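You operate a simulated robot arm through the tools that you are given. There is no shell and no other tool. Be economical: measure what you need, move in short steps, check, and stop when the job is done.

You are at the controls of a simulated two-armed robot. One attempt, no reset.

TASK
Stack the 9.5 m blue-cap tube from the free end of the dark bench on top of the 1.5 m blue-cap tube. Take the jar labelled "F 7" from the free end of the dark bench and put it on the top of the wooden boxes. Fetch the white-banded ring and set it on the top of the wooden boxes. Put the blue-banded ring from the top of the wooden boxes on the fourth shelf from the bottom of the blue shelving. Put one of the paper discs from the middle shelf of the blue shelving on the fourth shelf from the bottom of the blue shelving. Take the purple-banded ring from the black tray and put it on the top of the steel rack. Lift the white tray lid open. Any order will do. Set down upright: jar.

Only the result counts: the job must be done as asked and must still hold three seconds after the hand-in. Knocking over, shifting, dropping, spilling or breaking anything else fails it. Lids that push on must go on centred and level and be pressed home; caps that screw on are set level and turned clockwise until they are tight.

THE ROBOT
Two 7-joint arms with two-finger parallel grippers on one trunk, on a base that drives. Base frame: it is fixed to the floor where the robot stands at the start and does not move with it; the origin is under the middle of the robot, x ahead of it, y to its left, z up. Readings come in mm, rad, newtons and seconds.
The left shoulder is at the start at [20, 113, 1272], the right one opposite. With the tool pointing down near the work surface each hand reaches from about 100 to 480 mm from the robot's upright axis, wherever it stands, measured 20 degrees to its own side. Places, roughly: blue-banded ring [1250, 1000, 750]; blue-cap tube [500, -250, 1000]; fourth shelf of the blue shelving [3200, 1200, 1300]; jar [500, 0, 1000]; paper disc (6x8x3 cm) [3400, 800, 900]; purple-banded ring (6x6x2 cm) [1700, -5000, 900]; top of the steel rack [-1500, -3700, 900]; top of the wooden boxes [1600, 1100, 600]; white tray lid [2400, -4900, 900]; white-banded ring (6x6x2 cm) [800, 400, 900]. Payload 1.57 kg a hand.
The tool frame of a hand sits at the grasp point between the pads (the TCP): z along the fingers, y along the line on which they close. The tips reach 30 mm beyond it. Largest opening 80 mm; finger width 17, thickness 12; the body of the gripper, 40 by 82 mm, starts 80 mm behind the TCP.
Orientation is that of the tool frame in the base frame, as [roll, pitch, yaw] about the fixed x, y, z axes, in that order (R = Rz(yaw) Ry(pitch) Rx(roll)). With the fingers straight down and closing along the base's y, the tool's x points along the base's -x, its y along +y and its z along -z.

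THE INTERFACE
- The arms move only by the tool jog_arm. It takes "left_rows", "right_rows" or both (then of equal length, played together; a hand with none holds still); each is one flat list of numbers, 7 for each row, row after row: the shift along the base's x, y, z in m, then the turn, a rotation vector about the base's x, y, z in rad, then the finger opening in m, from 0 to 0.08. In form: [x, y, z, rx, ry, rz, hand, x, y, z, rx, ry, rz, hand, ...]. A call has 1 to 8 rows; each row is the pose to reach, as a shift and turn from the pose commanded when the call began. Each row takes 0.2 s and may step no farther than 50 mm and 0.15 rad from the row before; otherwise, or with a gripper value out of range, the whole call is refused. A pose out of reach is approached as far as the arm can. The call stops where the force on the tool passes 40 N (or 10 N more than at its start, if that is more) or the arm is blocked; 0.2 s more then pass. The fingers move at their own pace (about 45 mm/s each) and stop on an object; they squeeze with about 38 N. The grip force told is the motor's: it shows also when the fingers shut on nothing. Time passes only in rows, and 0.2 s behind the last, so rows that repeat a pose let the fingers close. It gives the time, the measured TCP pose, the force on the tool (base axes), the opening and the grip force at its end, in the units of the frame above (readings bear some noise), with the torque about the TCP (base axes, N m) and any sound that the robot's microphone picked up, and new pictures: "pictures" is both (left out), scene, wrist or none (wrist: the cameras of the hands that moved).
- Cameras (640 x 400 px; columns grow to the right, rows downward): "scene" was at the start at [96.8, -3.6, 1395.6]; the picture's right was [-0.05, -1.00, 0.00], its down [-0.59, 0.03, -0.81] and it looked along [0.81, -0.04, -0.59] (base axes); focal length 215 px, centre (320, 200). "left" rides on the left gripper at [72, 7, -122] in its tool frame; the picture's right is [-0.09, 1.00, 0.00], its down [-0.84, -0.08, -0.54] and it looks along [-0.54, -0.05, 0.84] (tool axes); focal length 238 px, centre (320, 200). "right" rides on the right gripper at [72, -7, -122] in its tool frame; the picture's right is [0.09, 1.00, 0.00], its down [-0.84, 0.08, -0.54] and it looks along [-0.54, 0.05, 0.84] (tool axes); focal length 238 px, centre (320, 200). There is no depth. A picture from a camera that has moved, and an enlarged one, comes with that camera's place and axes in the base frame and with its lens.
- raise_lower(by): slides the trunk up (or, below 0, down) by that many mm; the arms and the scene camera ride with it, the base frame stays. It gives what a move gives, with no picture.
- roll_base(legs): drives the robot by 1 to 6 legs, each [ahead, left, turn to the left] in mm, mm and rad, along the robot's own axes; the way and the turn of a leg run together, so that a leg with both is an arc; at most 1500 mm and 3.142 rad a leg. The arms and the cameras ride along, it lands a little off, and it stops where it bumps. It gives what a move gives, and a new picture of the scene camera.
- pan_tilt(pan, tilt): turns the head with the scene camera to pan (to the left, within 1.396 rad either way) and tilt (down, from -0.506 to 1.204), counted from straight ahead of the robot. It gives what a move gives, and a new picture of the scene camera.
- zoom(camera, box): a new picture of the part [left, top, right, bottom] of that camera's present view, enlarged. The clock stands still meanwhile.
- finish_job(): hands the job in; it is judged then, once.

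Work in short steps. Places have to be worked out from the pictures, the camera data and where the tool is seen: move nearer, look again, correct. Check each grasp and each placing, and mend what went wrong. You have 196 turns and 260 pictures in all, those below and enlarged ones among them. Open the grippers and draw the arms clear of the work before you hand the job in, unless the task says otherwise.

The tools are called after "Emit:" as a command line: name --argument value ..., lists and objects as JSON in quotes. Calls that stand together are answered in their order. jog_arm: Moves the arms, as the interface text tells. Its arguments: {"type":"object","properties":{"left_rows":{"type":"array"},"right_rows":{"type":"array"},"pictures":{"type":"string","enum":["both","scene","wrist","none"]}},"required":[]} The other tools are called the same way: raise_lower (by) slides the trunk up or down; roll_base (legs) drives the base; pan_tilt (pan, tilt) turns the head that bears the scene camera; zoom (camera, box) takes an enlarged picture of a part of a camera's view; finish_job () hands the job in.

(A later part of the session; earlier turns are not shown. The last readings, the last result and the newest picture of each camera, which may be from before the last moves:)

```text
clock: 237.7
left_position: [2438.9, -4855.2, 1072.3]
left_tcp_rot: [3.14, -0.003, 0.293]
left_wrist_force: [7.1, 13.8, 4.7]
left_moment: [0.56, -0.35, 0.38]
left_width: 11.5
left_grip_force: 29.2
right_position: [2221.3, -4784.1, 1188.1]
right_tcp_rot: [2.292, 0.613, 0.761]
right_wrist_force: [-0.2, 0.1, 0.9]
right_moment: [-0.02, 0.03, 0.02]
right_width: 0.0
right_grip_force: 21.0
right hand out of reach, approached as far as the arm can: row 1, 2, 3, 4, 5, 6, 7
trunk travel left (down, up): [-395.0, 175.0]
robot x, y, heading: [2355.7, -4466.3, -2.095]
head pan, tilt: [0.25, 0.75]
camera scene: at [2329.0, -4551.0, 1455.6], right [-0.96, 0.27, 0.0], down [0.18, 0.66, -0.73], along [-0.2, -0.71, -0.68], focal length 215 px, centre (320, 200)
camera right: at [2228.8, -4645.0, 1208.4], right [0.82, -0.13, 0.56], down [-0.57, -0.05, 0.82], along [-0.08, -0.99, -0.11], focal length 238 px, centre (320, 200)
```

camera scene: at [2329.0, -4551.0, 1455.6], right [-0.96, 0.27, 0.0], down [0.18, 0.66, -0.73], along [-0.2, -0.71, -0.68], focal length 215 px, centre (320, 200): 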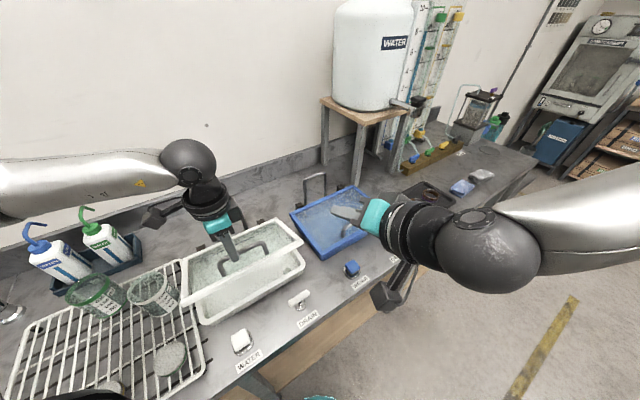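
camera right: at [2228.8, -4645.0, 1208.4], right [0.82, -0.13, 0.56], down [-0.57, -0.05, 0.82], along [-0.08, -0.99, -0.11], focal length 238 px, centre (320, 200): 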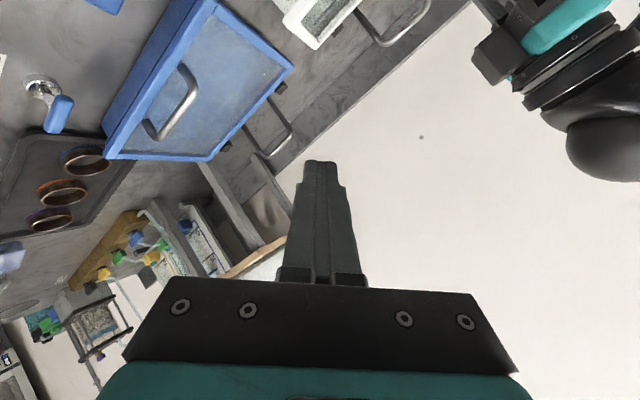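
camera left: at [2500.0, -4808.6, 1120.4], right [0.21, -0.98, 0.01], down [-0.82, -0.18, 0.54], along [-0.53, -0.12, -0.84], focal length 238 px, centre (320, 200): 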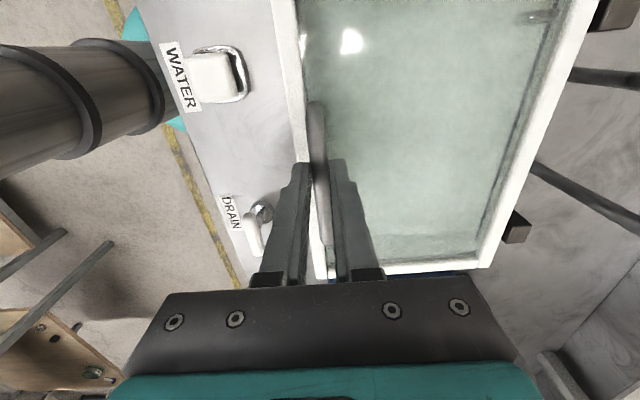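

The right hand now points towards the wall at u≈667, v≈-5232. I bring it down in front of the lifted lid edge, clear above the DRAIN tap.

Emit:
jog_arm --right_rows '[0.02, 0.006, -0.035, 0, 0, 0, 0, 0.04, 0.0115, -0.07, 0, 0, 0, 0, 0.06, 0.017, -0.105, 0, 0, 0, 0, 0.08, 0.023, -0.14, 0, 0, 0, 0, 0.095, 0.027, -0.17, 0, 0, 0, 0]' --pictures "both"

```text
clock: 238.9
left_position: [2438.6, -4855.8, 1071.9]
left_tcp_rot: [3.139, 0.0, 0.294]
left_wrist_force: [7.1, 15.4, 6.8]
left_moment: [0.47, -0.36, 0.32]
left_width: 11.8
left_grip_force: 29.1
right_position: [2222.6, -4784.7, 1191.9]
right_tcp_rot: [2.287, 0.618, 0.757]
right_wrist_force: [0.5, -0.8, 0.0]
right_moment: [0.01, -0.01, 0.01]
right_width: 0.2
right_grip_force: 20.9
right hand out of reach, approached as far as the arm can: row 1, 2, 3, 4, 5
trunk travel left (down, up): [-395.0, 175.0]
robot x, y, heading: [2358.2, -4466.7, -2.093]
head pan, tilt: [0.25, 0.75]
camera scene: at [2328.9, -4550.8, 1455.6], right [-0.96, 0.27, 0.0], down [0.18, 0.66, -0.73], along [-0.2, -0.71, -0.68], focal length 215 px, centre (320, 200)
camera right: at [2229.5, -4645.8, 1210.2], right [0.82, -0.12, 0.56], down [-0.57, -0.04, 0.82], along [-0.08, -0.99, -0.11], focal length 238 px, centre (320, 200)
```

scene: 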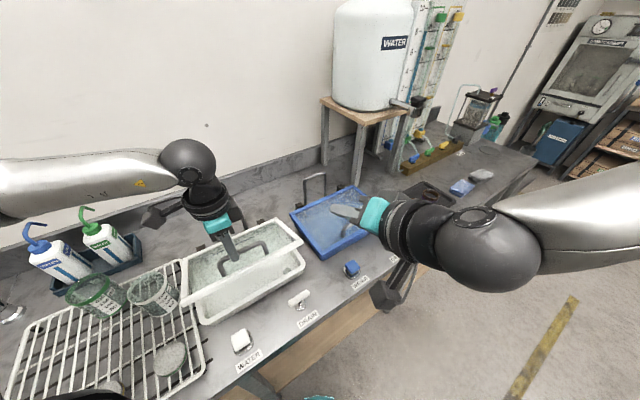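
right: 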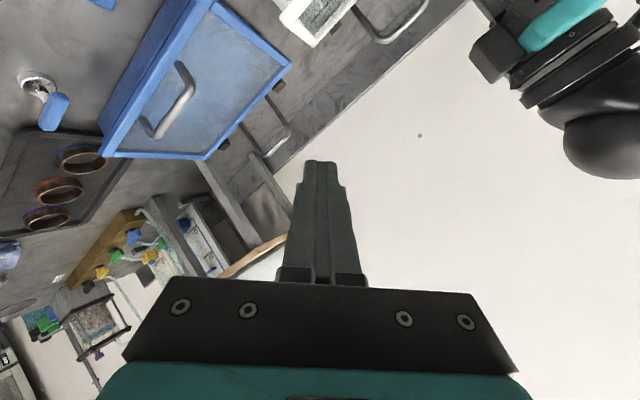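

The right arm can't get there with this heading. I'll lower the lid back gently, release the bar, and re-approach with the hand turned the other way (+90°), which should suit the extended left arm better.

Emit:
jog_arm --left_rows '[-0.0018, 0.0057, -0.019, 0, 0, 0, 0.004, -0.0042, 0.0133, -0.033, 0, 0, 0, 0.004, -0.0067, 0.021, -0.052, 0, 0, 0, 0.004, -0.0091, 0.0286, -0.073, 0, 0, 0, 0.004, -0.0091, 0.0286, -0.073, 0, 0, 0, 0.004]' --right_rows '[-0.02, 0.02, 0.02, 0, 0, 0, 0, -0.04, 0.04, 0.03, 0, 0, 0, 0, -0.06, 0.06, 0.04, 0, 0, 0, 0, -0.08, 0.08, 0.05, 0, 0, 0, 0, -0.08, 0.1, 0.06, 0, 0, 0, 0]' --pictures "scene"

```text
clock: 240.1
left_position: [2430.5, -4826.3, 1000.1]
left_tcp_rot: [-3.134, 0.0, 0.303]
left_wrist_force: [1.7, 23.8, 1.5]
left_moment: [0.29, 0.69, 0.23]
left_width: 11.7
left_grip_force: 29.8
right_position: [2091.9, -4730.1, 1262.8]
right_tcp_rot: [2.28, 0.618, 0.755]
right_wrist_force: [-0.2, 0.7, 0.1]
right_moment: [-0.02, 0.0, 0.0]
right_width: 0.1
right_grip_force: 21.0
right hand out of reach, approached as far as the arm can: row 1, 2, 3, 4, 5
trunk travel left (down, up): [-395.0, 175.0]
robot x, y, heading: [2359.1, -4463.8, -2.093]
head pan, tilt: [0.25, 0.75]
camera scene: at [2328.1, -4549.7, 1455.6], right [-0.96, 0.27, 0.0], down [0.18, 0.65, -0.73], along [-0.2, -0.71, -0.68], focal length 215 px, centre (320, 200)
```

scene: 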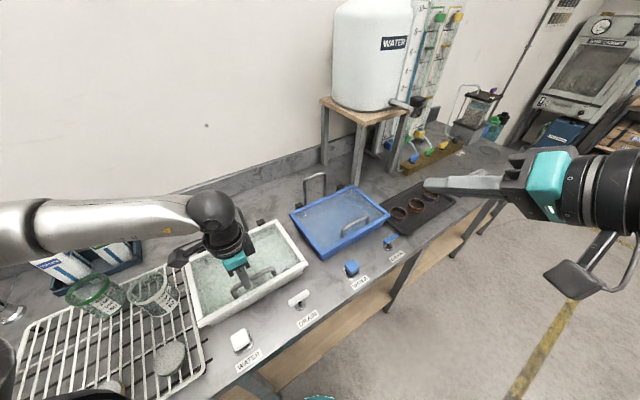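

Lid closed again. I release, rise, and start turning the left hand in the positive direction.

Emit:
jog_arm --left_rows '[0, 0.003, 0, 0, 0, 0, 0.03, 0, 0.003, 0, 0, 0, 0, 0.05, 0, 0.003, 0.04, 0, 0, 0, 0.05, 0, 0.003, 0.085, 0, 0, 0, 0.05, 0, 0.003, 0.13, 0, 0, 0.15, 0.05, 0, 0.003, 0.17, 0, 0, 0.3, 0.05, 0, 0.003, 0.2, 0, 0, 0.45, 0.05, 0, 0.003, 0.22, 0, 0, 0.6, 0.05]' --pictures "none"

Emit:
jog_arm --left_rows '[0, 0, 0, 0, 0, 0.15, 0.05, 0, 0, 0, 0, 0, 0.3, 0.05, 0, 0, 0, 0, 0, 0.45, 0.05, 0, 0, 0, 0, 0, 0.6, 0.05, 0, 0, 0, 0, 0, 0.75, 0.05, 0, 0, 0, 0, 0, 0.9, 0.05, 0, 0, 0, 0, 0, 1.05, 0.05, 0, 0, 0, 0, 0, 1.2, 0.05]' --right_rows '[0, 0, 0, 0.143, 0.045, 0, 0, 0, 0, 0, 0.286, 0.09, 0, 0, 0, 0, 0, 0.429, 0.136, 0, 0, 0, 0, 0, 0.572, 0.182, 0, 0, 0, 0, 0, 0.715, 0.227, 0, 0, 0, 0, 0, 0.858, 0.273, 0, 0, 0, 0, 0, 0.953, 0.303, 0, 0, 0, 0, 0, 0.953, 0.303, 0, 0]' --pictures "none"

```text
clock: 241.9
left_position: [2431.3, -4828.2, 1219.2]
left_tcp_rot: [3.141, -0.001, 0.906]
left_wrist_force: [0.1, 0.1, 1.0]
left_moment: [0.02, 0.01, -0.02]
left_width: 50.2
left_grip_force: 0.0
right_position: [2092.5, -4734.0, 1261.9]
right_tcp_rot: [2.284, 0.616, 0.757]
right_wrist_force: [0.1, -0.1, -0.4]
right_moment: [-0.04, -0.03, -0.03]
right_width: 0.0
right_grip_force: 21.6
trunk travel left (down, up): [-395.0, 175.0]
robot x, y, heading: [2357.7, -4463.3, -2.095]
head pan, tilt: [0.25, 0.75]
```

```text
clock: 243.7
left_position: [2427.9, -4830.2, 1216.5]
left_tcp_rot: [3.138, 0.0, 2.105]
left_wrist_force: [0.7, 0.6, 0.2]
left_moment: [0.05, -0.02, 0.02]
left_width: 50.0
left_grip_force: 0.0
right_position: [2091.5, -4733.1, 1258.0]
right_tcp_rot: [3.141, 0.011, 1.053]
right_wrist_force: [-0.1, -0.5, 0.1]
right_moment: [0.02, 0.02, 0.01]
right_width: 0.0
right_grip_force: 21.2
right hand out of reach, approached as far as the arm can: row 2, 3, 4, 5
trunk travel left (down, up): [-395.0, 175.0]
robot x, y, heading: [2357.7, -4463.6, -2.096]
head pan, tilt: [0.25, 0.75]
```

Emit:
jog_arm --left_rows '[0, 0, 0, 0, 0, 0.15, 0.05, 0, 0, 0, 0, 0, 0.3, 0.05, 0, 0, 0, 0, 0, 0.45, 0.05, 0, 0, 0, 0, 0, 0.6, 0.05, 0, 0, 0, 0, 0, 0.75, 0.05, 0, 0, 0, 0, 0, 0.9, 0.05, 0, 0, 0, 0, 0, 1.05, 0.05, 0, 0, 0, 0, 0, 1.2, 0.05]' --pictures "none"

```text
clock: 245.5
left_position: [2429.2, -4827.8, 1217.9]
left_tcp_rot: [3.14, 0.0, -2.977]
left_wrist_force: [-0.3, 0.2, 0.8]
left_moment: [-0.03, 0.01, -0.02]
left_width: 50.0
left_grip_force: 0.0
right_position: [2091.4, -4731.4, 1259.4]
right_tcp_rot: [-3.139, 0.013, 1.051]
right_wrist_force: [-0.8, 0.0, -0.5]
right_moment: [0.0, -0.01, 0.0]
right_width: 0.1
right_grip_force: 20.3
trunk travel left (down, up): [-395.0, 175.0]
robot x, y, heading: [2355.7, -4464.2, -2.093]
head pan, tilt: [0.25, 0.75]
```

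No limit on this side. I complete the turn and test the reach of the arc's far end (still high above everything).

Emit:
jog_arm --left_rows '[0.012, -0.038, 0, 0, 0, 0.075, 0.05, 0.025, -0.08, 0, 0, 0, 0.15, 0.05, 0.039, -0.122, 0, 0, 0, 0.15, 0.05, 0.052, -0.165, 0, 0, 0, 0.15, 0.05, 0.065, -0.205, -0.02, 0, 0, 0.15, 0.05, 0.073, -0.23, -0.06, 0, 0, 0.15, 0.05]' --pictures "scene"

```text
clock: 246.9
left_position: [2504.2, -5058.4, 1154.7]
left_tcp_rot: [3.139, -0.001, -2.832]
left_wrist_force: [0.2, -0.4, 0.0]
left_moment: [-0.01, 0.01, 0.0]
left_width: 50.1
left_grip_force: 0.0
right_position: [2091.7, -4732.6, 1260.5]
right_tcp_rot: [-3.14, 0.015, 1.055]
right_wrist_force: [-0.1, -0.5, -0.6]
right_moment: [0.0, -0.01, 0.03]
right_width: 0.0
right_grip_force: 21.3
trunk travel left (down, up): [-395.0, 175.0]
robot x, y, heading: [2357.4, -4463.2, -2.085]
head pan, tilt: [0.25, 0.75]
camera scene: at [2328.2, -4554.1, 1455.3], right [-0.96, 0.27, 0.0], down [0.18, 0.66, -0.73], along [-0.2, -0.7, -0.68], focal length 215 px, centre (320, 200)
```

scene: 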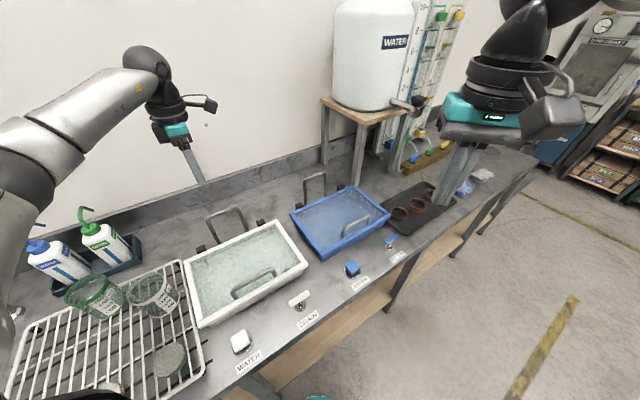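

The full arc is reachable this way. I return over the handle and down to z≈1055 for a check.

Emit:
jog_arm --left_rows '[-0.0123, 0.0388, 0.025, 0, 0, 0, 0.05, -0.0246, 0.0777, 0.045, 0, 0, 0, 0.05, -0.0369, 0.1165, 0.045, 0, 0, 0, 0.05, -0.049, 0.1553, 0.03, 0, 0, 0, 0.05, -0.0613, 0.194, 0.01, 0, 0, 0, 0.05, -0.0736, 0.2332, -0.015, 0, 0, 0, 0.05, -0.0736, 0.2332, -0.06, 0, 0, 0, 0.05, -0.0736, 0.2332, -0.1, 0, 0, 0, 0.05]' --pictures "wrist"

```text
clock: 248.7
left_position: [2430.2, -4826.0, 1058.1]
left_tcp_rot: [3.139, -0.002, -2.829]
left_wrist_force: [0.4, -1.3, 0.5]
left_moment: [0.0, 0.0, -0.01]
left_width: 49.9
left_grip_force: 0.1
right_position: [2091.8, -4732.5, 1259.6]
right_tcp_rot: [-3.14, 0.017, 1.053]
right_wrist_force: [0.5, 0.9, -0.2]
right_moment: [-0.03, 0.02, 0.03]
right_width: 0.1
right_grip_force: 21.1
trunk travel left (down, up): [-395.0, 175.0]
robot x, y, heading: [2353.9, -4465.2, -2.096]
head pan, tilt: [0.25, 0.75]
camera left: at [2359.4, -4841.5, 1180.1], right [-0.22, 0.98, 0.0], down [0.82, 0.18, 0.54], along [0.53, 0.12, -0.84], focal length 238 px, centre (320, 200)
```

left: 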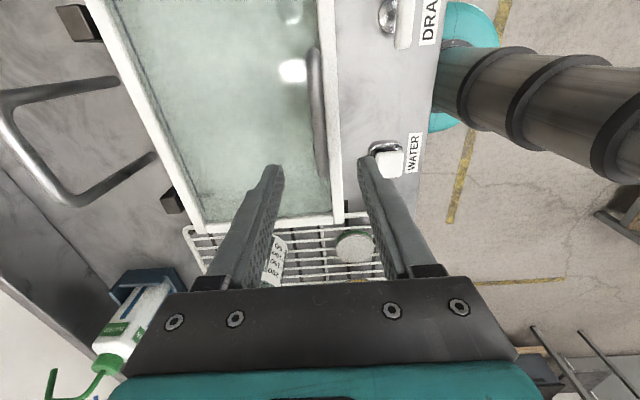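

Aligned. Descend and grip the bar.

Emit:
jog_arm --left_rows '[0.0005, 0.0005, -0.03, 0, 0, 0, 0.05, 0.0005, 0.0005, -0.059, 0, 0, 0, 0.05, 0.0005, 0.0005, -0.059, 0, 0, 0, 0.03, 0.0005, 0.0005, -0.059, 0, 0, 0, 0.01, 0.0005, 0.0005, -0.059, 0, 0, 0, 0.004, 0.0005, 0.0005, -0.059, 0, 0, 0, 0.004]' --pictures "none"

Emit:
jog_arm --left_rows '[0.002, -0.006, 0.021, 0, 0, 0, 0.004, 0.005, -0.015, 0.041, 0, 0, 0, 0.004, 0.0085, -0.027, 0.06, 0, 0, 0, 0.004, 0.0127, -0.04, 0.077, 0, 0, 0, 0.004, 0.0175, -0.056, 0.092, 0, 0, 0, 0.004, 0.0232, -0.073, 0.104, 0, 0, 0, 0.004]' --pictures "scene"

```text
clock: 250.1
left_position: [2431.3, -4825.3, 999.2]
left_tcp_rot: [3.139, 0.001, -2.829]
left_wrist_force: [0.0, 0.0, -3.3]
left_moment: [-0.05, 0.09, 0.02]
left_width: 11.8
left_grip_force: 26.5
right_position: [2092.8, -4732.8, 1260.1]
right_tcp_rot: [-3.141, 0.016, 1.052]
right_wrist_force: [-1.1, 0.4, 0.1]
right_moment: [-0.02, 0.0, 0.04]
right_width: 0.0
right_grip_force: 21.0
trunk travel left (down, up): [-395.0, 175.0]
robot x, y, heading: [2357.8, -4468.3, -2.098]
head pan, tilt: [0.25, 0.75]
```

```text
clock: 251.5
left_position: [2452.8, -4893.5, 1108.6]
left_tcp_rot: [3.139, -0.006, -2.836]
left_wrist_force: [-2.8, 23.6, 26.2]
left_moment: [0.6, 0.11, -0.13]
left_width: 11.6
left_grip_force: 29.2
right_position: [2090.8, -4727.5, 1261.2]
right_tcp_rot: [3.139, 0.018, 1.051]
right_wrist_force: [0.5, -0.2, 1.0]
right_moment: [-0.01, -0.03, 0.01]
right_width: 0.1
right_grip_force: 21.2
trunk travel left (down, up): [-395.0, 175.0]
robot x, y, heading: [2354.0, -4463.9, -2.092]
head pan, tilt: [0.25, 0.75]
camera scene: at [2327.2, -4548.3, 1455.8], right [-0.96, 0.27, 0.0], down [0.18, 0.65, -0.73], along [-0.2, -0.71, -0.68], focal length 215 px, centre (320, 200)
```

scene: 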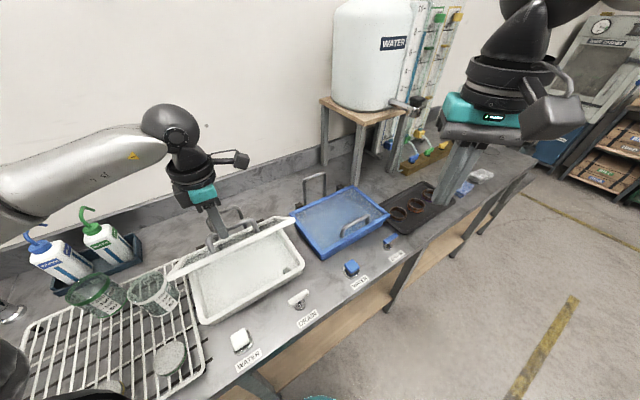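

The lid is ~40° open; forces show the true radius is a bit larger (hinge ≈185 mm behind). I continue along the corrected arc to ~70°.

Emit:
jog_arm --left_rows '[0.002, -0.007, 0.013, 0, 0, 0, 0.004, 0.0066, -0.0207, 0.024, 0, 0, 0, 0.004, 0.011, -0.035, 0.031, 0, 0, 0, 0.004, 0.0158, -0.0498, 0.037, 0, 0, 0, 0.004, 0.0257, -0.0807, 0.044, 0, 0, 0, 0.004]' --pictures "scene"

```text
clock: 252.7
left_position: [2479.8, -4978.2, 1148.2]
left_tcp_rot: [3.14, 0.001, -2.828]
left_wrist_force: [6.6, 4.6, 2.3]
left_moment: [0.23, 0.0, -0.38]
left_width: 11.8
left_grip_force: 29.1
right_position: [2093.2, -4730.8, 1259.9]
right_tcp_rot: [-3.14, 0.018, 1.053]
right_wrist_force: [-0.5, -0.1, 0.0]
right_moment: [0.02, 0.04, -0.02]
right_width: 0.0
right_grip_force: 20.9
trunk travel left (down, up): [-395.0, 175.0]
robot x, y, heading: [2358.6, -4462.7, -2.091]
head pan, tilt: [0.25, 0.75]
camera scene: at [2329.2, -4552.8, 1455.6], right [-0.96, 0.27, 0.0], down [0.18, 0.66, -0.73], along [-0.2, -0.7, -0.68], focal length 215 px, centre (320, 200)
```

scene: 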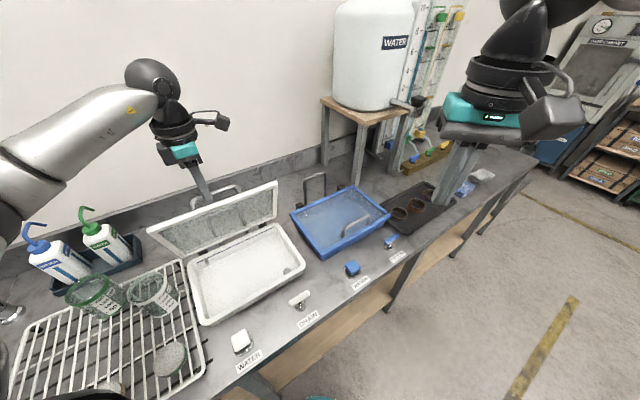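

Now smooth with low forces. I continue to ~100°.

Emit:
jog_arm --left_rows '[0.005, -0.0157, 0.001, 0, 0, 0, 0.004, 0.01, -0.0315, 0.0, 0, 0, 0, 0.004, 0.015, -0.0472, -0.002, 0, 0, 0, 0.004, 0.02, -0.0627, -0.005, 0, 0, 0, 0.004, 0.0248, -0.0781, -0.0095, 0, 0, 0, 0.004, 0.0295, -0.0928, -0.015, 0, 0, 0, 0.004]' --pictures "scene"

```text
clock: 254.1
left_position: [2509.5, -5071.5, 1133.2]
left_tcp_rot: [-3.139, -0.001, -2.827]
left_wrist_force: [13.2, -4.2, 20.0]
left_moment: [-0.04, -0.18, -0.36]
left_width: 12.1
left_grip_force: 29.3
right_position: [2094.7, -4730.8, 1260.5]
right_tcp_rot: [-3.14, 0.018, 1.054]
right_wrist_force: [-0.2, 0.5, 0.6]
right_moment: [-0.05, -0.01, -0.04]
right_width: 0.0
right_grip_force: 21.9
trunk travel left (down, up): [-395.0, 175.0]
robot x, y, heading: [2357.2, -4462.4, -2.097]
head pan, tilt: [0.25, 0.75]
camera scene: at [2329.6, -4552.4, 1455.5], right [-0.96, 0.27, 0.0], down [0.18, 0.66, -0.73], along [-0.2, -0.7, -0.68], focal length 215 px, centre (320, 200)
```

scene: 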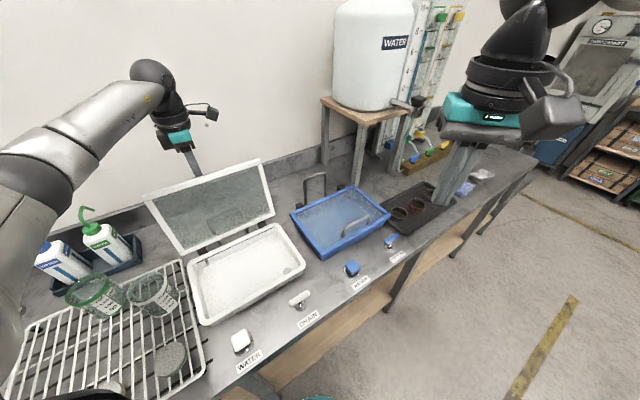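

Past vertical. One more small step towards the stop, then I'll check the force.

Emit:
jog_arm --left_rows '[0.002, -0.0065, -0.001, 0, 0, 0, 0.004, 0.004, -0.013, -0.003, 0, 0, 0, 0.004]' --pictures "none"

Emit:
zoom --camera "scene" --box '[120, 80, 320, 270]'

```text
clock: 254.7
left_position: [2509.7, -5073.7, 1131.1]
left_tcp_rot: [3.129, 0.005, -2.834]
left_wrist_force: [1.2, 32.9, 22.5]
left_moment: [0.67, 0.32, -0.22]
left_width: 11.9
left_grip_force: 28.7
right_position: [2090.7, -4724.8, 1262.8]
right_tcp_rot: [3.14, 0.021, 1.052]
right_wrist_force: [-0.2, 0.8, 0.2]
right_moment: [-0.02, 0.0, 0.0]
right_width: 0.0
right_grip_force: 21.7
trunk travel left (down, up): [-395.0, 175.0]
robot x, y, heading: [2357.8, -4465.1, -2.092]
head pan, tilt: [0.25, 0.75]
```

```text
2.11 times, centred on (220, 175) of scene
camera zoom: at [2327.4, -4545.5, 1455.9], right [-0.96, 0.27, 0.0], down [0.18, 0.65, -0.73], along [-0.2, -0.71, -0.68], focal length 453 px, centre (530, 253)
```

zoom: 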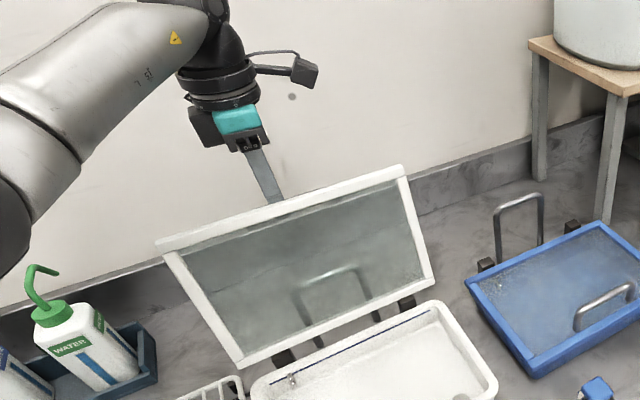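

It is resting against its stop loop. I unload slightly, open, and rise straight up.

Emit:
jog_arm --left_rows '[-0.001, 0.004, 0.001, 0, 0, 0, 0.004, -0.001, 0.004, 0.001, 0, 0, 0, 0.03, -0.001, 0.004, 0.001, 0, 0, 0, 0.045, -0.001, 0.004, 0.03, 0, 0, 0, 0.045, -0.001, 0.004, 0.07, 0, 0, 0, 0.045, -0.001, 0.004, 0.11, 0, 0, 0, 0.045]' --pictures "scene"

```text
clock: 256.1
left_position: [2512.9, -5078.9, 1237.6]
left_tcp_rot: [3.138, 0.0, -2.831]
left_wrist_force: [0.6, 0.3, 0.3]
left_moment: [-0.02, -0.02, -0.01]
left_width: 45.1
left_grip_force: 0.1
right_position: [2092.2, -4731.9, 1259.6]
right_tcp_rot: [-3.139, 0.016, 1.053]
right_wrist_force: [0.0, 0.3, -0.3]
right_moment: [-0.02, 0.03, 0.0]
right_width: 0.2
right_grip_force: 21.4
trunk travel left (down, up): [-395.0, 175.0]
robot x, y, heading: [2355.7, -4465.3, -2.094]
head pan, tilt: [0.25, 0.75]
camera scene: at [2327.7, -4553.2, 1455.4], right [-0.96, 0.27, 0.0], down [0.18, 0.66, -0.73], along [-0.2, -0.7, -0.68], focal length 215 px, centre (320, 200)
```

scene: 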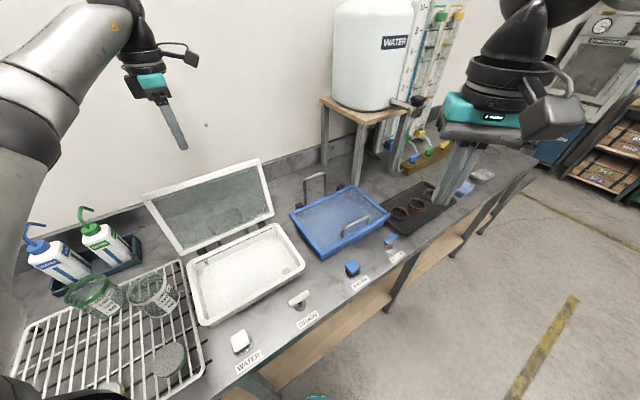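

The white lid stays open on its own. I retract the left hand and unwind its wrist, then move on to the black tray.

Emit:
jog_arm --left_rows '[-0.012, 0.038, 0.01, 0, 0, -0.15, 0.06, -0.024, 0.077, 0.01, 0, 0, -0.3, 0.06, -0.037, 0.115, 0.01, 0, 0, -0.45, 0.06, -0.049, 0.154, 0.01, 0, 0, -0.6, 0.06, -0.061, 0.19, 0.01, 0, 0, -0.75, 0.06, -0.073, 0.23, 0.01, 0, 0, -0.9, 0.06, -0.08, 0.25, 0.01, 0, 0, -1.05, 0.06, -0.08, 0.25, 0.01, 0, 0, -1.2, 0.06]' --pictures "none"

Emit:
jog_arm --left_rows '[-0.01, 0.02, 0, 0, 0, -0.15, 0.06, -0.02, 0.03, 0, 0, 0, -0.3, 0.06, -0.03, 0.04, 0, 0, 0, -0.45, 0.06, -0.04, 0.05, 0, 0, 0, -0.6, 0.06, -0.05, 0.05, 0, 0, 0, -0.75, 0.06, -0.06, 0.05, 0, 0, 0, -0.9, 0.06, -0.06, 0.05, 0, 0, 0, -1.05, 0.06, -0.06, 0.05, 0, 0, 0, -1.2, 0.06]' --pictures "none"

Emit:
roll_base --legs '[[-150, 0, 0], [0, 0, 0.82]]'

```text
clock: 257.9
left_position: [2430.6, -4830.9, 1249.1]
left_tcp_rot: [3.137, 0.001, 2.25]
left_wrist_force: [0.2, 0.8, 0.4]
left_moment: [-0.02, 0.01, -0.02]
left_width: 60.0
left_grip_force: 0.1
right_position: [2092.5, -4732.8, 1258.8]
right_tcp_rot: [-3.138, 0.016, 1.053]
right_wrist_force: [1.4, -0.3, -0.4]
right_moment: [0.02, -0.02, 0.01]
right_width: 0.0
right_grip_force: 21.2
trunk travel left (down, up): [-395.0, 175.0]
robot x, y, heading: [2357.1, -4465.7, -2.093]
head pan, tilt: [0.25, 0.75]
```

```text
clock: 259.7
left_position: [2370.1, -4779.6, 1248.8]
left_tcp_rot: [3.137, -0.001, 1.051]
left_wrist_force: [-0.7, 0.0, -0.1]
left_moment: [0.03, 0.01, 0.01]
left_width: 60.2
left_grip_force: 0.0
right_position: [2091.9, -4732.1, 1259.9]
right_tcp_rot: [-3.139, 0.017, 1.054]
right_wrist_force: [-0.5, -0.1, 0.1]
right_moment: [-0.03, -0.02, -0.01]
right_width: 0.0
right_grip_force: 20.8
trunk travel left (down, up): [-395.0, 175.0]
robot x, y, heading: [2353.0, -4464.4, -2.092]
head pan, tilt: [0.25, 0.75]
```

```text
clock: 263.2
left_position: [2671.8, -4537.8, 1249.4]
left_tcp_rot: [3.139, -0.001, 1.871]
left_wrist_force: [0.5, -1.1, -0.1]
left_moment: [0.0, 0.01, -0.01]
left_width: 59.9
left_grip_force: 0.0
right_position: [2447.9, -4709.5, 1260.1]
right_tcp_rot: [-3.14, 0.017, 1.871]
right_wrist_force: [-0.7, 0.1, 0.1]
right_moment: [0.02, 0.02, 0.0]
right_width: 0.1
right_grip_force: 20.9
trunk travel left (down, up): [-395.0, 175.0]
robot x, y, heading: [2433.0, -4331.0, -1.274]
head pan, tilt: [0.25, 0.75]
camera scene: at [2477.3, -4414.0, 1455.3], right [-0.86, -0.52, 0.0], down [-0.35, 0.58, -0.73], along [0.38, -0.63, -0.68], focal length 215 px, centre (320, 200)
```

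scene: 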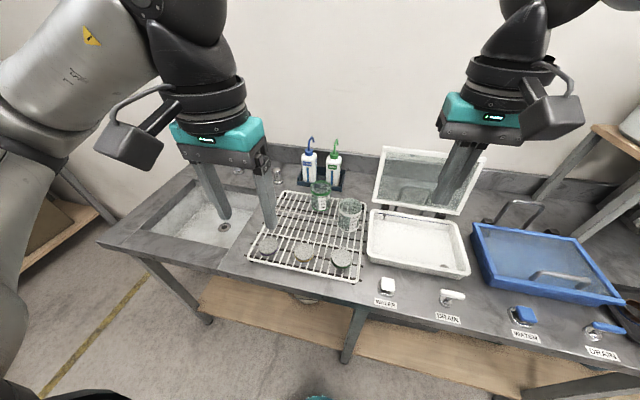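

I strafe right 725 mm to bring the right hand near the black tray, then look down at the rings.

Emit:
roll_base --legs '[[0, -725, 0]]'

Emit:
pan_tilt --pan -0.2 --tilt 0.8

Emit:
zoom --camera "right" --box '[120, 0, 520, 250]'

```text
clock: 267.1
left_position: [1987.3, -4744.2, 1250.2]
left_tcp_rot: [3.138, 0.0, 1.865]
left_wrist_force: [-0.1, 0.2, 0.4]
left_moment: [0.01, -0.01, -0.01]
left_width: 60.2
left_grip_force: 0.0
right_position: [1761.2, -4912.3, 1259.2]
right_tcp_rot: [-3.14, 0.015, 1.863]
right_wrist_force: [1.0, 0.0, -0.7]
right_moment: [-0.01, -0.01, 0.02]
right_width: 0.0
right_grip_force: 21.0
trunk travel left (down, up): [-395.0, 175.0]
robot x, y, heading: [1748.8, -4541.1, -1.283]
head pan, tilt: [0.25, 0.75]
camera scene: at [1794.1, -4618.8, 1455.3], right [-0.86, -0.51, 0.0], down [-0.35, 0.59, -0.73], along [0.37, -0.63, -0.68], focal length 215 px, centre (320, 200)
```

scene: 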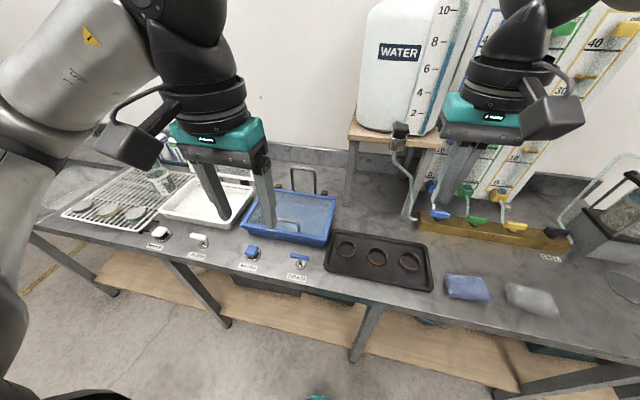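

```text
clock: 268.0
left_position: [1988.5, -4744.9, 1249.7]
left_tcp_rot: [3.141, 0.001, 1.863]
left_wrist_force: [-0.1, 0.6, 0.4]
left_moment: [-0.02, 0.03, -0.01]
left_width: 60.0
left_grip_force: 0.0
right_position: [1761.5, -4913.3, 1259.4]
right_tcp_rot: [-3.139, 0.016, 1.865]
right_wrist_force: [-0.8, 0.1, 0.2]
right_moment: [-0.01, 0.02, 0.01]
right_width: 0.0
right_grip_force: 20.8
trunk travel left (down, up): [-395.0, 175.0]
robot x, y, heading: [1750.5, -4536.7, -1.286]
head pan, tilt: [-0.201, 0.799]
camera scene: at [1759.1, -4627.8, 1451.3], right [-1.0, -0.09, 0.0], down [-0.06, 0.71, -0.7], along [0.06, -0.69, -0.72], focal length 215 px, centre (320, 200)
```

scene: 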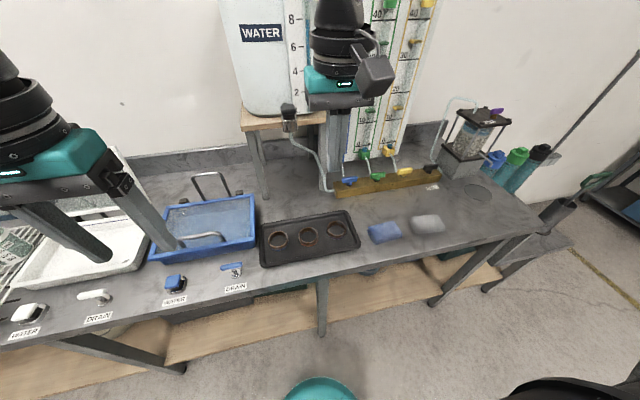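

```text
1.60 times, centred on (320, 125) of right
camera zoom: at [1733.0, -4844.9, 1380.0], right [0.93, 0.38, 0.0], down [0.31, -0.77, 0.56], along [0.21, -0.52, -0.83], focal length 381 px, centre (320, 320)
```

zoom: 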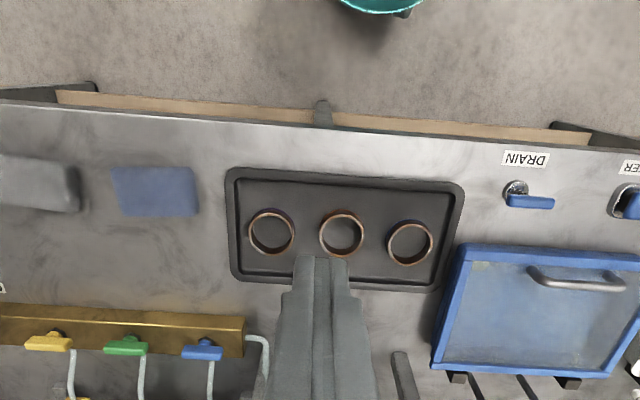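

Emit:
zoom --camera "scene" --box '[255, 205, 365, 275]'

Emit:
zoom --camera "right" --box '[255, 100, 405, 190]'

```text
5.71 times, centred on (310, 240) of scene
camera zoom: at [1759.1, -4627.8, 1451.3], right [-1.0, -0.09, 0.0], down [-0.06, 0.71, -0.7], along [0.06, -0.69, -0.72], focal length 1229 px, centre (377, -29)
```

zoom: 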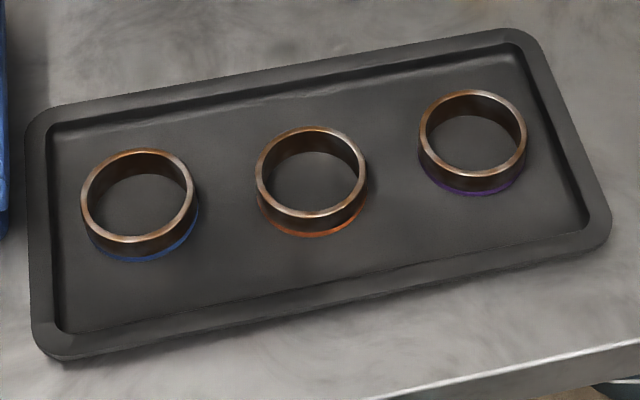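

```text
4.27 times, centred on (330, 145) of right
camera zoom: at [1733.0, -4844.9, 1380.0], right [0.93, 0.38, 0.0], down [0.31, -0.77, 0.56], along [0.21, -0.52, -0.83], focal length 1017 px, centre (277, 435)
```

zoom: 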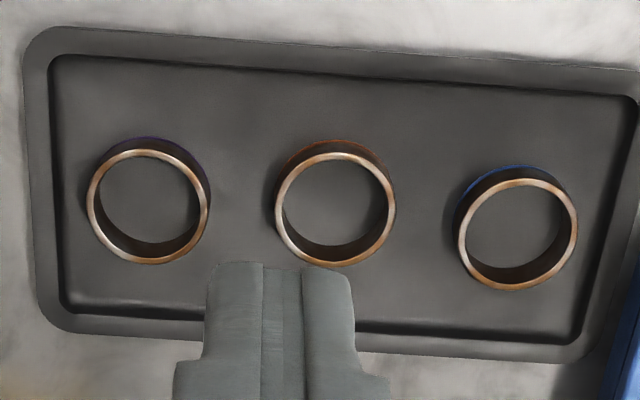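

The purple-banded ring is the rightmost, at about (1742,-5035). I move closer, lower the trunk, open the right hand and go above it.

Emit:
roll_base --legs '[[50, 0, 0]]'

Emit:
raise_lower --by -90

Emit:
jog_arm --right_rows '[-0.011, -0.024, -0.04, 0, 0, 0, 0.04, -0.022, -0.048, -0.08, 0, 0, 0, 0.074, -0.033, -0.074, -0.115, 0, 0, 0, 0.074, -0.033, -0.074, -0.13, 0, 0, 0, 0.074]' --left_rows '[-0.01, 0.03, 0.02, 0, 0, 0, 0.06, -0.02, 0.06, 0.04, 0, 0, 0, 0.06, -0.02, 0.06, 0.06, 0, 0, 0, 0.06, -0.02, 0.06, 0.08, 0, 0, 0, 0.06]' --pictures "wrist"

```text
clock: 268.9
left_position: [2001.9, -4793.4, 1249.3]
left_tcp_rot: [3.139, 0.0, 1.864]
left_wrist_force: [0.0, -0.4, 0.3]
left_moment: [0.05, 0.04, 0.02]
left_width: 59.9
left_grip_force: 0.1
right_position: [1774.7, -4961.9, 1258.0]
right_tcp_rot: [-3.139, 0.013, 1.862]
right_wrist_force: [0.2, 0.1, -0.5]
right_moment: [0.06, 0.03, -0.02]
right_width: 0.0
right_grip_force: 21.3
trunk travel left (down, up): [-395.0, 175.0]
robot x, y, heading: [1763.2, -4586.3, -1.285]
head pan, tilt: [-0.201, 0.799]
camera scene: at [1773.6, -4677.2, 1451.2], right [-1.0, -0.09, 0.0], down [-0.06, 0.72, -0.7], along [0.06, -0.69, -0.72], focal length 215 px, centre (320, 200)
```

scene: 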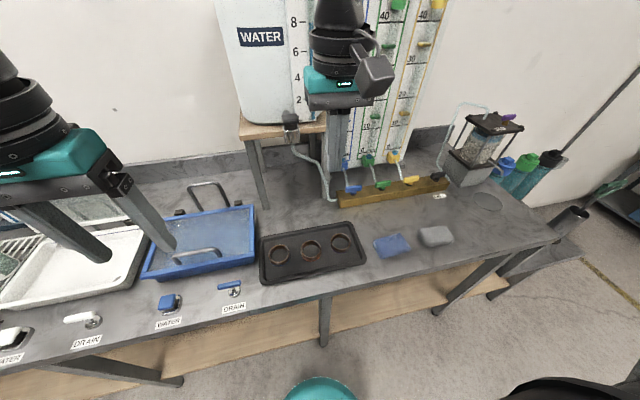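

```text
clock: 270.1
left_position: [2002.3, -4791.3, 1159.4]
left_tcp_rot: [3.14, 0.0, 1.866]
left_wrist_force: [0.5, -0.1, -0.4]
left_moment: [-0.07, -0.04, -0.01]
left_width: 60.2
left_grip_force: 0.1
right_position: [1774.8, -4960.2, 1170.6]
right_tcp_rot: [-3.139, 0.016, 1.863]
right_wrist_force: [0.0, -0.8, 0.2]
right_moment: [-0.02, -0.05, 0.02]
right_width: 0.0
right_grip_force: 21.0
trunk travel left (down, up): [-305.0, 265.0]
robot x, y, heading: [1768.7, -4585.9, -1.284]
head pan, tilt: [-0.201, 0.799]
```

```text
clock: 271.1
left_position: [1980.0, -4732.4, 1240.5]
left_tcp_rot: [3.138, 0.0, 1.864]
left_wrist_force: [0.5, 0.6, -0.3]
left_moment: [-0.02, 0.0, 0.01]
left_width: 59.8
left_grip_force: 0.1
right_position: [1740.8, -5035.0, 1038.3]
right_tcp_rot: [-3.139, 0.017, 1.865]
right_wrist_force: [-0.4, -0.2, -0.1]
right_moment: [0.0, -0.01, 0.01]
right_width: 74.1
right_grip_force: 0.1
trunk travel left (down, up): [-305.0, 265.0]
robot x, y, heading: [1765.1, -4585.4, -1.282]
head pan, tilt: [-0.201, 0.799]
camera right: at [1712.3, -4966.5, 1159.2], right [0.93, 0.38, 0.0], down [0.31, -0.77, 0.56], along [0.21, -0.52, -0.83], focal length 238 px, centre (320, 200)
camera left: at [1965.1, -4660.9, 1361.2], right [0.98, 0.2, 0.0], down [0.17, -0.82, 0.54], along [0.11, -0.53, -0.84], focal length 238 px, centre (320, 200)
```

right: 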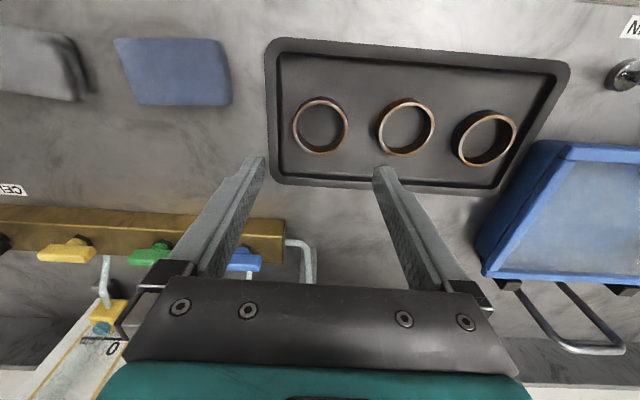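
left: 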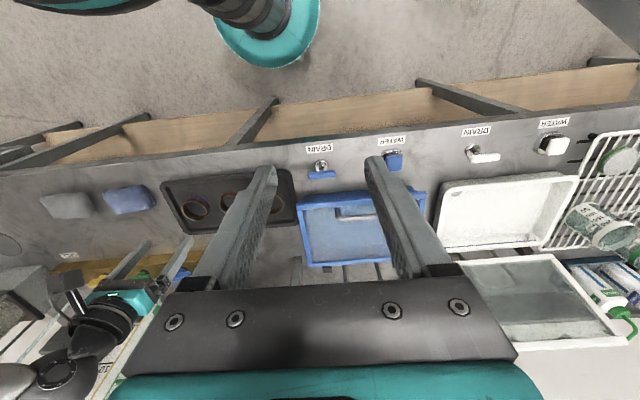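

Aligned. I level the hand and descend to z≈945.

Emit:
jog_arm --right_rows '[0, -0.002, -0.045, 0.0153, 0.0046, 0, 0.074, 0, -0.002, -0.075, 0.0153, 0.0046, 0, 0.074, 0, -0.002, -0.093, 0.0153, 0.0046, 0, 0.074]' --pictures "wrist"

```text
clock: 271.9
left_position: [1980.0, -4732.7, 1239.6]
left_tcp_rot: [3.139, 0.0, 1.863]
left_wrist_force: [0.8, 0.4, -0.1]
left_moment: [0.0, -0.03, 0.02]
left_width: 59.9
left_grip_force: 0.1
right_position: [1723.7, -5027.9, 966.4]
right_tcp_rot: [-3.141, 0.0, 1.864]
right_wrist_force: [0.0, -0.3, 0.3]
right_moment: [-0.02, -0.02, 0.04]
right_width: 74.1
right_grip_force: 0.1
right hand out of reach, approached as far as the arm can: row 2, 3
trunk travel left (down, up): [-305.0, 265.0]
robot x, y, heading: [1764.6, -4587.2, -1.287]
head pan, tilt: [-0.201, 0.799]
camera right: at [1696.1, -4961.4, 1088.4], right [0.93, 0.38, 0.0], down [0.32, -0.78, 0.54], along [0.2, -0.5, -0.84], focal length 238 px, centre (320, 200)
```

right: 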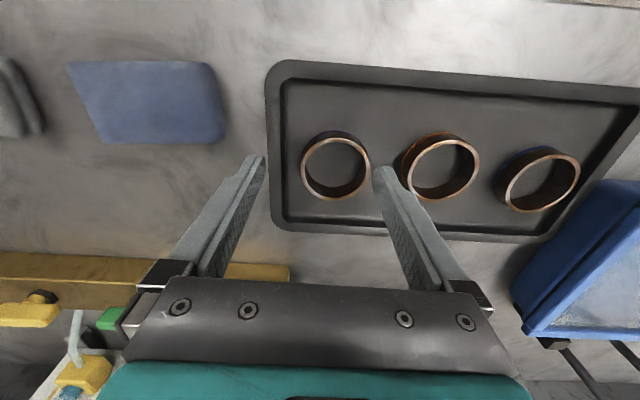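

At its limit again; I raise and re-centre, lower the trunk 70 mm and retry.

Emit:
jog_arm --right_rows '[0, 0, 0.04, 0, 0, 0, 0.074, 0.009, -0.004, 0.07, 0, 0, 0, 0.074, 0.0173, -0.0085, 0.09, 0, 0, 0, 0.074]' --pictures "none"

Emit:
raise_lower --by -75

Emit:
jog_arm --right_rows '[0, 0, -0.01, 0, 0, 0, 0.074, 0, 0, -0.03, 0, 0, 0, 0.074]' --pictures "wrist"

```text
clock: 272.8
left_position: [1981.1, -4733.1, 1239.3]
left_tcp_rot: [3.138, 0.0, 1.866]
left_wrist_force: [0.7, 0.1, 0.5]
left_moment: [-0.02, 0.02, 0.02]
left_width: 59.9
left_grip_force: 0.0
right_position: [1740.5, -5035.8, 1057.4]
right_tcp_rot: [-3.141, -0.002, 1.864]
right_wrist_force: [0.1, -0.5, -0.1]
right_moment: [0.0, 0.05, -0.03]
right_width: 74.3
right_grip_force: 0.0
trunk travel left (down, up): [-305.0, 265.0]
robot x, y, heading: [1765.3, -4587.0, -1.281]
head pan, tilt: [-0.201, 0.799]
```

```text
clock: 273.9
left_position: [1979.2, -4732.9, 1164.7]
left_tcp_rot: [3.139, 0.0, 1.864]
left_wrist_force: [0.6, -0.1, -0.5]
left_moment: [-0.02, 0.01, 0.03]
left_width: 59.7
left_grip_force: 0.1
right_position: [1741.1, -5037.9, 983.0]
right_tcp_rot: [-3.141, 0.001, 1.861]
right_wrist_force: [-0.1, 0.4, 0.1]
right_moment: [-0.02, -0.05, 0.02]
right_width: 74.0
right_grip_force: 0.1
trunk travel left (down, up): [-230.0, 340.0]
robot x, y, heading: [1765.3, -4586.9, -1.287]
head pan, tilt: [-0.201, 0.799]
```

```text
clock: 274.5
left_position: [1980.2, -4732.1, 1164.9]
left_tcp_rot: [3.14, 0.0, 1.863]
left_wrist_force: [0.5, -0.4, -0.4]
left_moment: [-0.02, 0.02, 0.0]
left_width: 59.9
left_grip_force: 0.0
right_position: [1742.0, -5035.1, 951.6]
right_tcp_rot: [-3.14, -0.001, 1.862]
right_wrist_force: [0.5, 0.4, -1.9]
right_moment: [-0.01, -0.02, 0.02]
right_width: 73.9
right_grip_force: 0.0
trunk travel left (down, up): [-230.0, 340.0]
robot x, y, heading: [1763.7, -4588.2, -1.286]
head pan, tilt: [-0.201, 0.799]
camera right: at [1714.0, -4970.1, 1072.9], right [0.93, 0.38, 0.0], down [0.32, -0.78, 0.54], along [0.2, -0.5, -0.84], focal length 238 px, centre (320, 200)
```

right: 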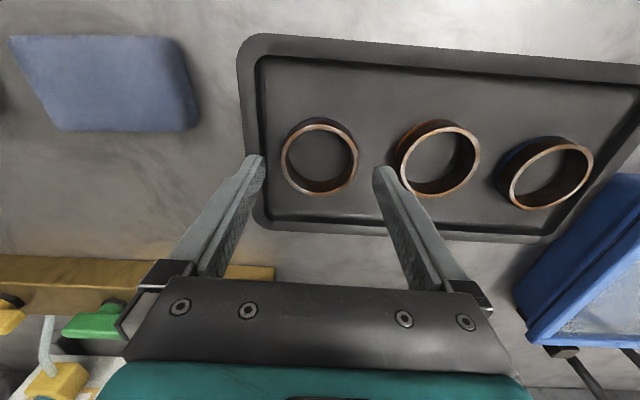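

The left tray wall is close to the ring, so I rotate the hand −0.65 rad (diagonal grip) with opening 66 mm before going down.

Emit:
jog_arm --right_rows '[0, 0, 0, 0, 0, -0.13, 0.066, 0, 0, 0, 0, 0, -0.26, 0.066, 0, 0, 0, 0, 0, -0.39, 0.066, 0, 0, 0, 0, 0, -0.52, 0.066, 0, 0, 0, 0, 0, -0.65, 0.066, 0, 0, -0.012, 0, 0, -0.65, 0.066]' --pictures "wrist"

```text
clock: 275.9
left_position: [1980.9, -4731.9, 1164.9]
left_tcp_rot: [3.14, 0.0, 1.862]
left_wrist_force: [-0.9, -0.1, -0.7]
left_moment: [0.02, 0.01, 0.0]
left_width: 59.9
left_grip_force: 0.0
right_position: [1741.6, -5037.1, 940.6]
right_tcp_rot: [-3.141, -0.001, 1.213]
right_wrist_force: [0.3, 0.4, 0.1]
right_moment: [0.0, 0.01, 0.01]
right_width: 66.2
right_grip_force: 0.1
trunk travel left (down, up): [-230.0, 340.0]
robot x, y, heading: [1765.8, -4587.7, -1.283]
head pan, tilt: [-0.201, 0.799]
camera right: at [1760.1, -4968.1, 1061.5], right [0.96, -0.26, 0.0], down [-0.22, -0.81, 0.54], along [-0.14, -0.52, -0.84], focal length 238 px, centre (320, 200)
```

right: 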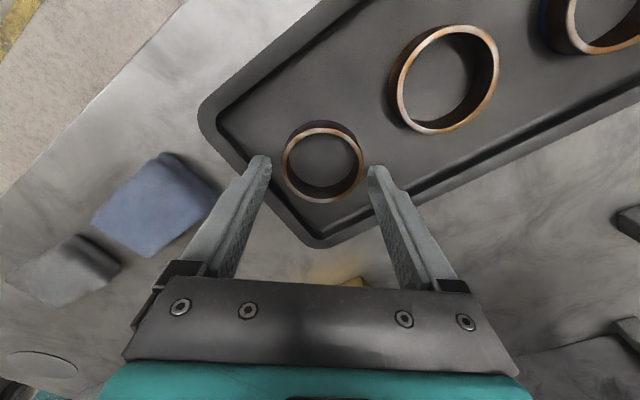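

The wall is still tight on the left finger; the ring sits in the tray's corner, so I'll align the grip with the corner diagonal by turning a further −1.5 rad.

Emit:
jog_arm --right_rows '[0, 0, 0.015, 0, 0, -0.15, 0.07, 0, 0, 0.015, 0, 0, -0.3, 0.07, 0, 0, 0.015, 0, 0, -0.45, 0.07, 0, 0, 0.015, 0, 0, -0.6, 0.07, 0, 0, 0.015, 0, 0, -0.75, 0.07, 0, 0, 0.015, 0, 0, -0.9, 0.07, 0, 0, 0.015, 0, 0, -1.05, 0.07, 0, 0, 0.015, 0, 0, -1.2, 0.07]' --pictures "none"

Emit:
jog_arm --right_rows '[0, 0, 0, 0, 0, -0.15, 0.07, 0, 0, 0, 0, 0, -0.3, 0.07]' --pictures "wrist"

```text
clock: 277.7
left_position: [1980.4, -4733.7, 1164.7]
left_tcp_rot: [-3.141, 0.001, 1.863]
left_wrist_force: [0.8, 0.2, 0.4]
left_moment: [-0.02, 0.04, 0.0]
left_width: 60.2
left_grip_force: 0.1
right_position: [1740.9, -5036.8, 954.5]
right_tcp_rot: [-3.14, 0.002, 0.01]
right_wrist_force: [0.1, -1.3, -0.8]
right_moment: [0.02, 0.01, -0.03]
right_width: 69.7
right_grip_force: 0.0
trunk travel left (down, up): [-230.0, 340.0]
robot x, y, heading: [1762.9, -4585.7, -1.285]
head pan, tilt: [-0.201, 0.799]
```

```text
clock: 278.3
left_position: [1980.5, -4732.6, 1165.0]
left_tcp_rot: [3.139, 0.0, 1.864]
left_wrist_force: [0.0, 1.4, 0.3]
left_moment: [-0.02, 0.02, 0.0]
left_width: 60.1
left_grip_force: 0.1
right_position: [1741.4, -5037.1, 954.5]
right_tcp_rot: [-3.141, 0.001, -0.29]
right_wrist_force: [0.0, -0.2, 0.3]
right_moment: [0.02, -0.02, -0.03]
right_width: 69.7
right_grip_force: 0.0
trunk travel left (down, up): [-230.0, 340.0]
robot x, y, heading: [1765.3, -4586.0, -1.287]
head pan, tilt: [-0.201, 0.799]
camera right: at [1811.4, -5051.4, 1075.9], right [-0.2, -0.98, 0.0], down [-0.82, 0.16, 0.54], along [-0.53, 0.11, -0.84], focal length 238 px, centre (320, 200)
```

right: 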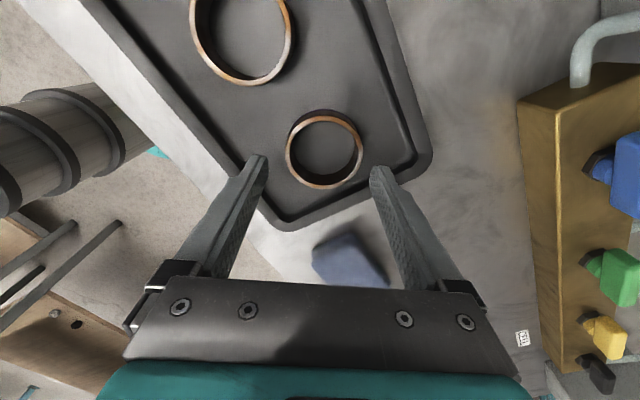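

Now both fingers are clear of the walls. I shift (1.2,−2.9) mm, descend to z≈918 and close.

Emit:
jog_arm --right_rows '[0.0012, -0.0029, -0.015, 0, 0, 0, 0.07, 0.0012, -0.0029, -0.028, 0, 0, 0, 0.07, 0.0012, -0.0029, -0.034, 0, 0, 0, 0.07, 0.0012, -0.0029, -0.038, 0, 0, 0, 0.07]' --pictures "wrist"

```text
clock: 279.3
left_position: [1980.4, -4733.3, 1164.6]
left_tcp_rot: [3.137, 0.0, 1.863]
left_wrist_force: [-0.9, 0.3, -0.6]
left_moment: [-0.01, -0.01, 0.0]
left_width: 60.0
left_grip_force: 0.2
right_position: [1738.6, -5037.5, 919.6]
right_tcp_rot: [3.141, -0.004, -0.287]
right_wrist_force: [0.0, 0.5, 0.3]
right_moment: [-0.02, 0.0, 0.0]
right_width: 70.0
right_grip_force: 0.1
right hand out of reach, approached as far as the arm can: row 3, 4
trunk travel left (down, up): [-230.0, 340.0]
robot x, y, heading: [1762.3, -4582.2, -1.285]
head pan, tilt: [-0.201, 0.799]
camera right: at [1808.4, -5051.8, 1041.0], right [-0.19, -0.98, 0.0], down [-0.83, 0.16, 0.54], along [-0.53, 0.1, -0.84], focal length 238 px, centre (320, 200)
```

right: 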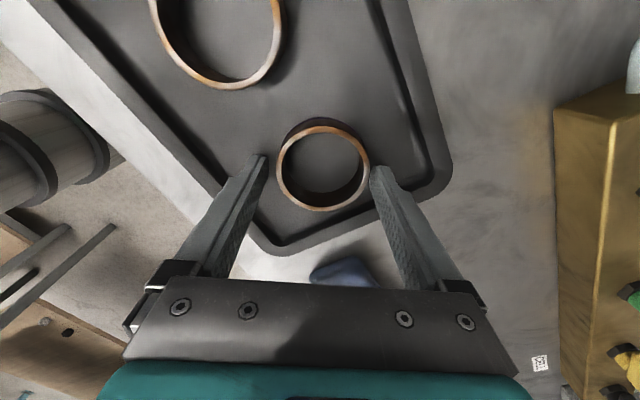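

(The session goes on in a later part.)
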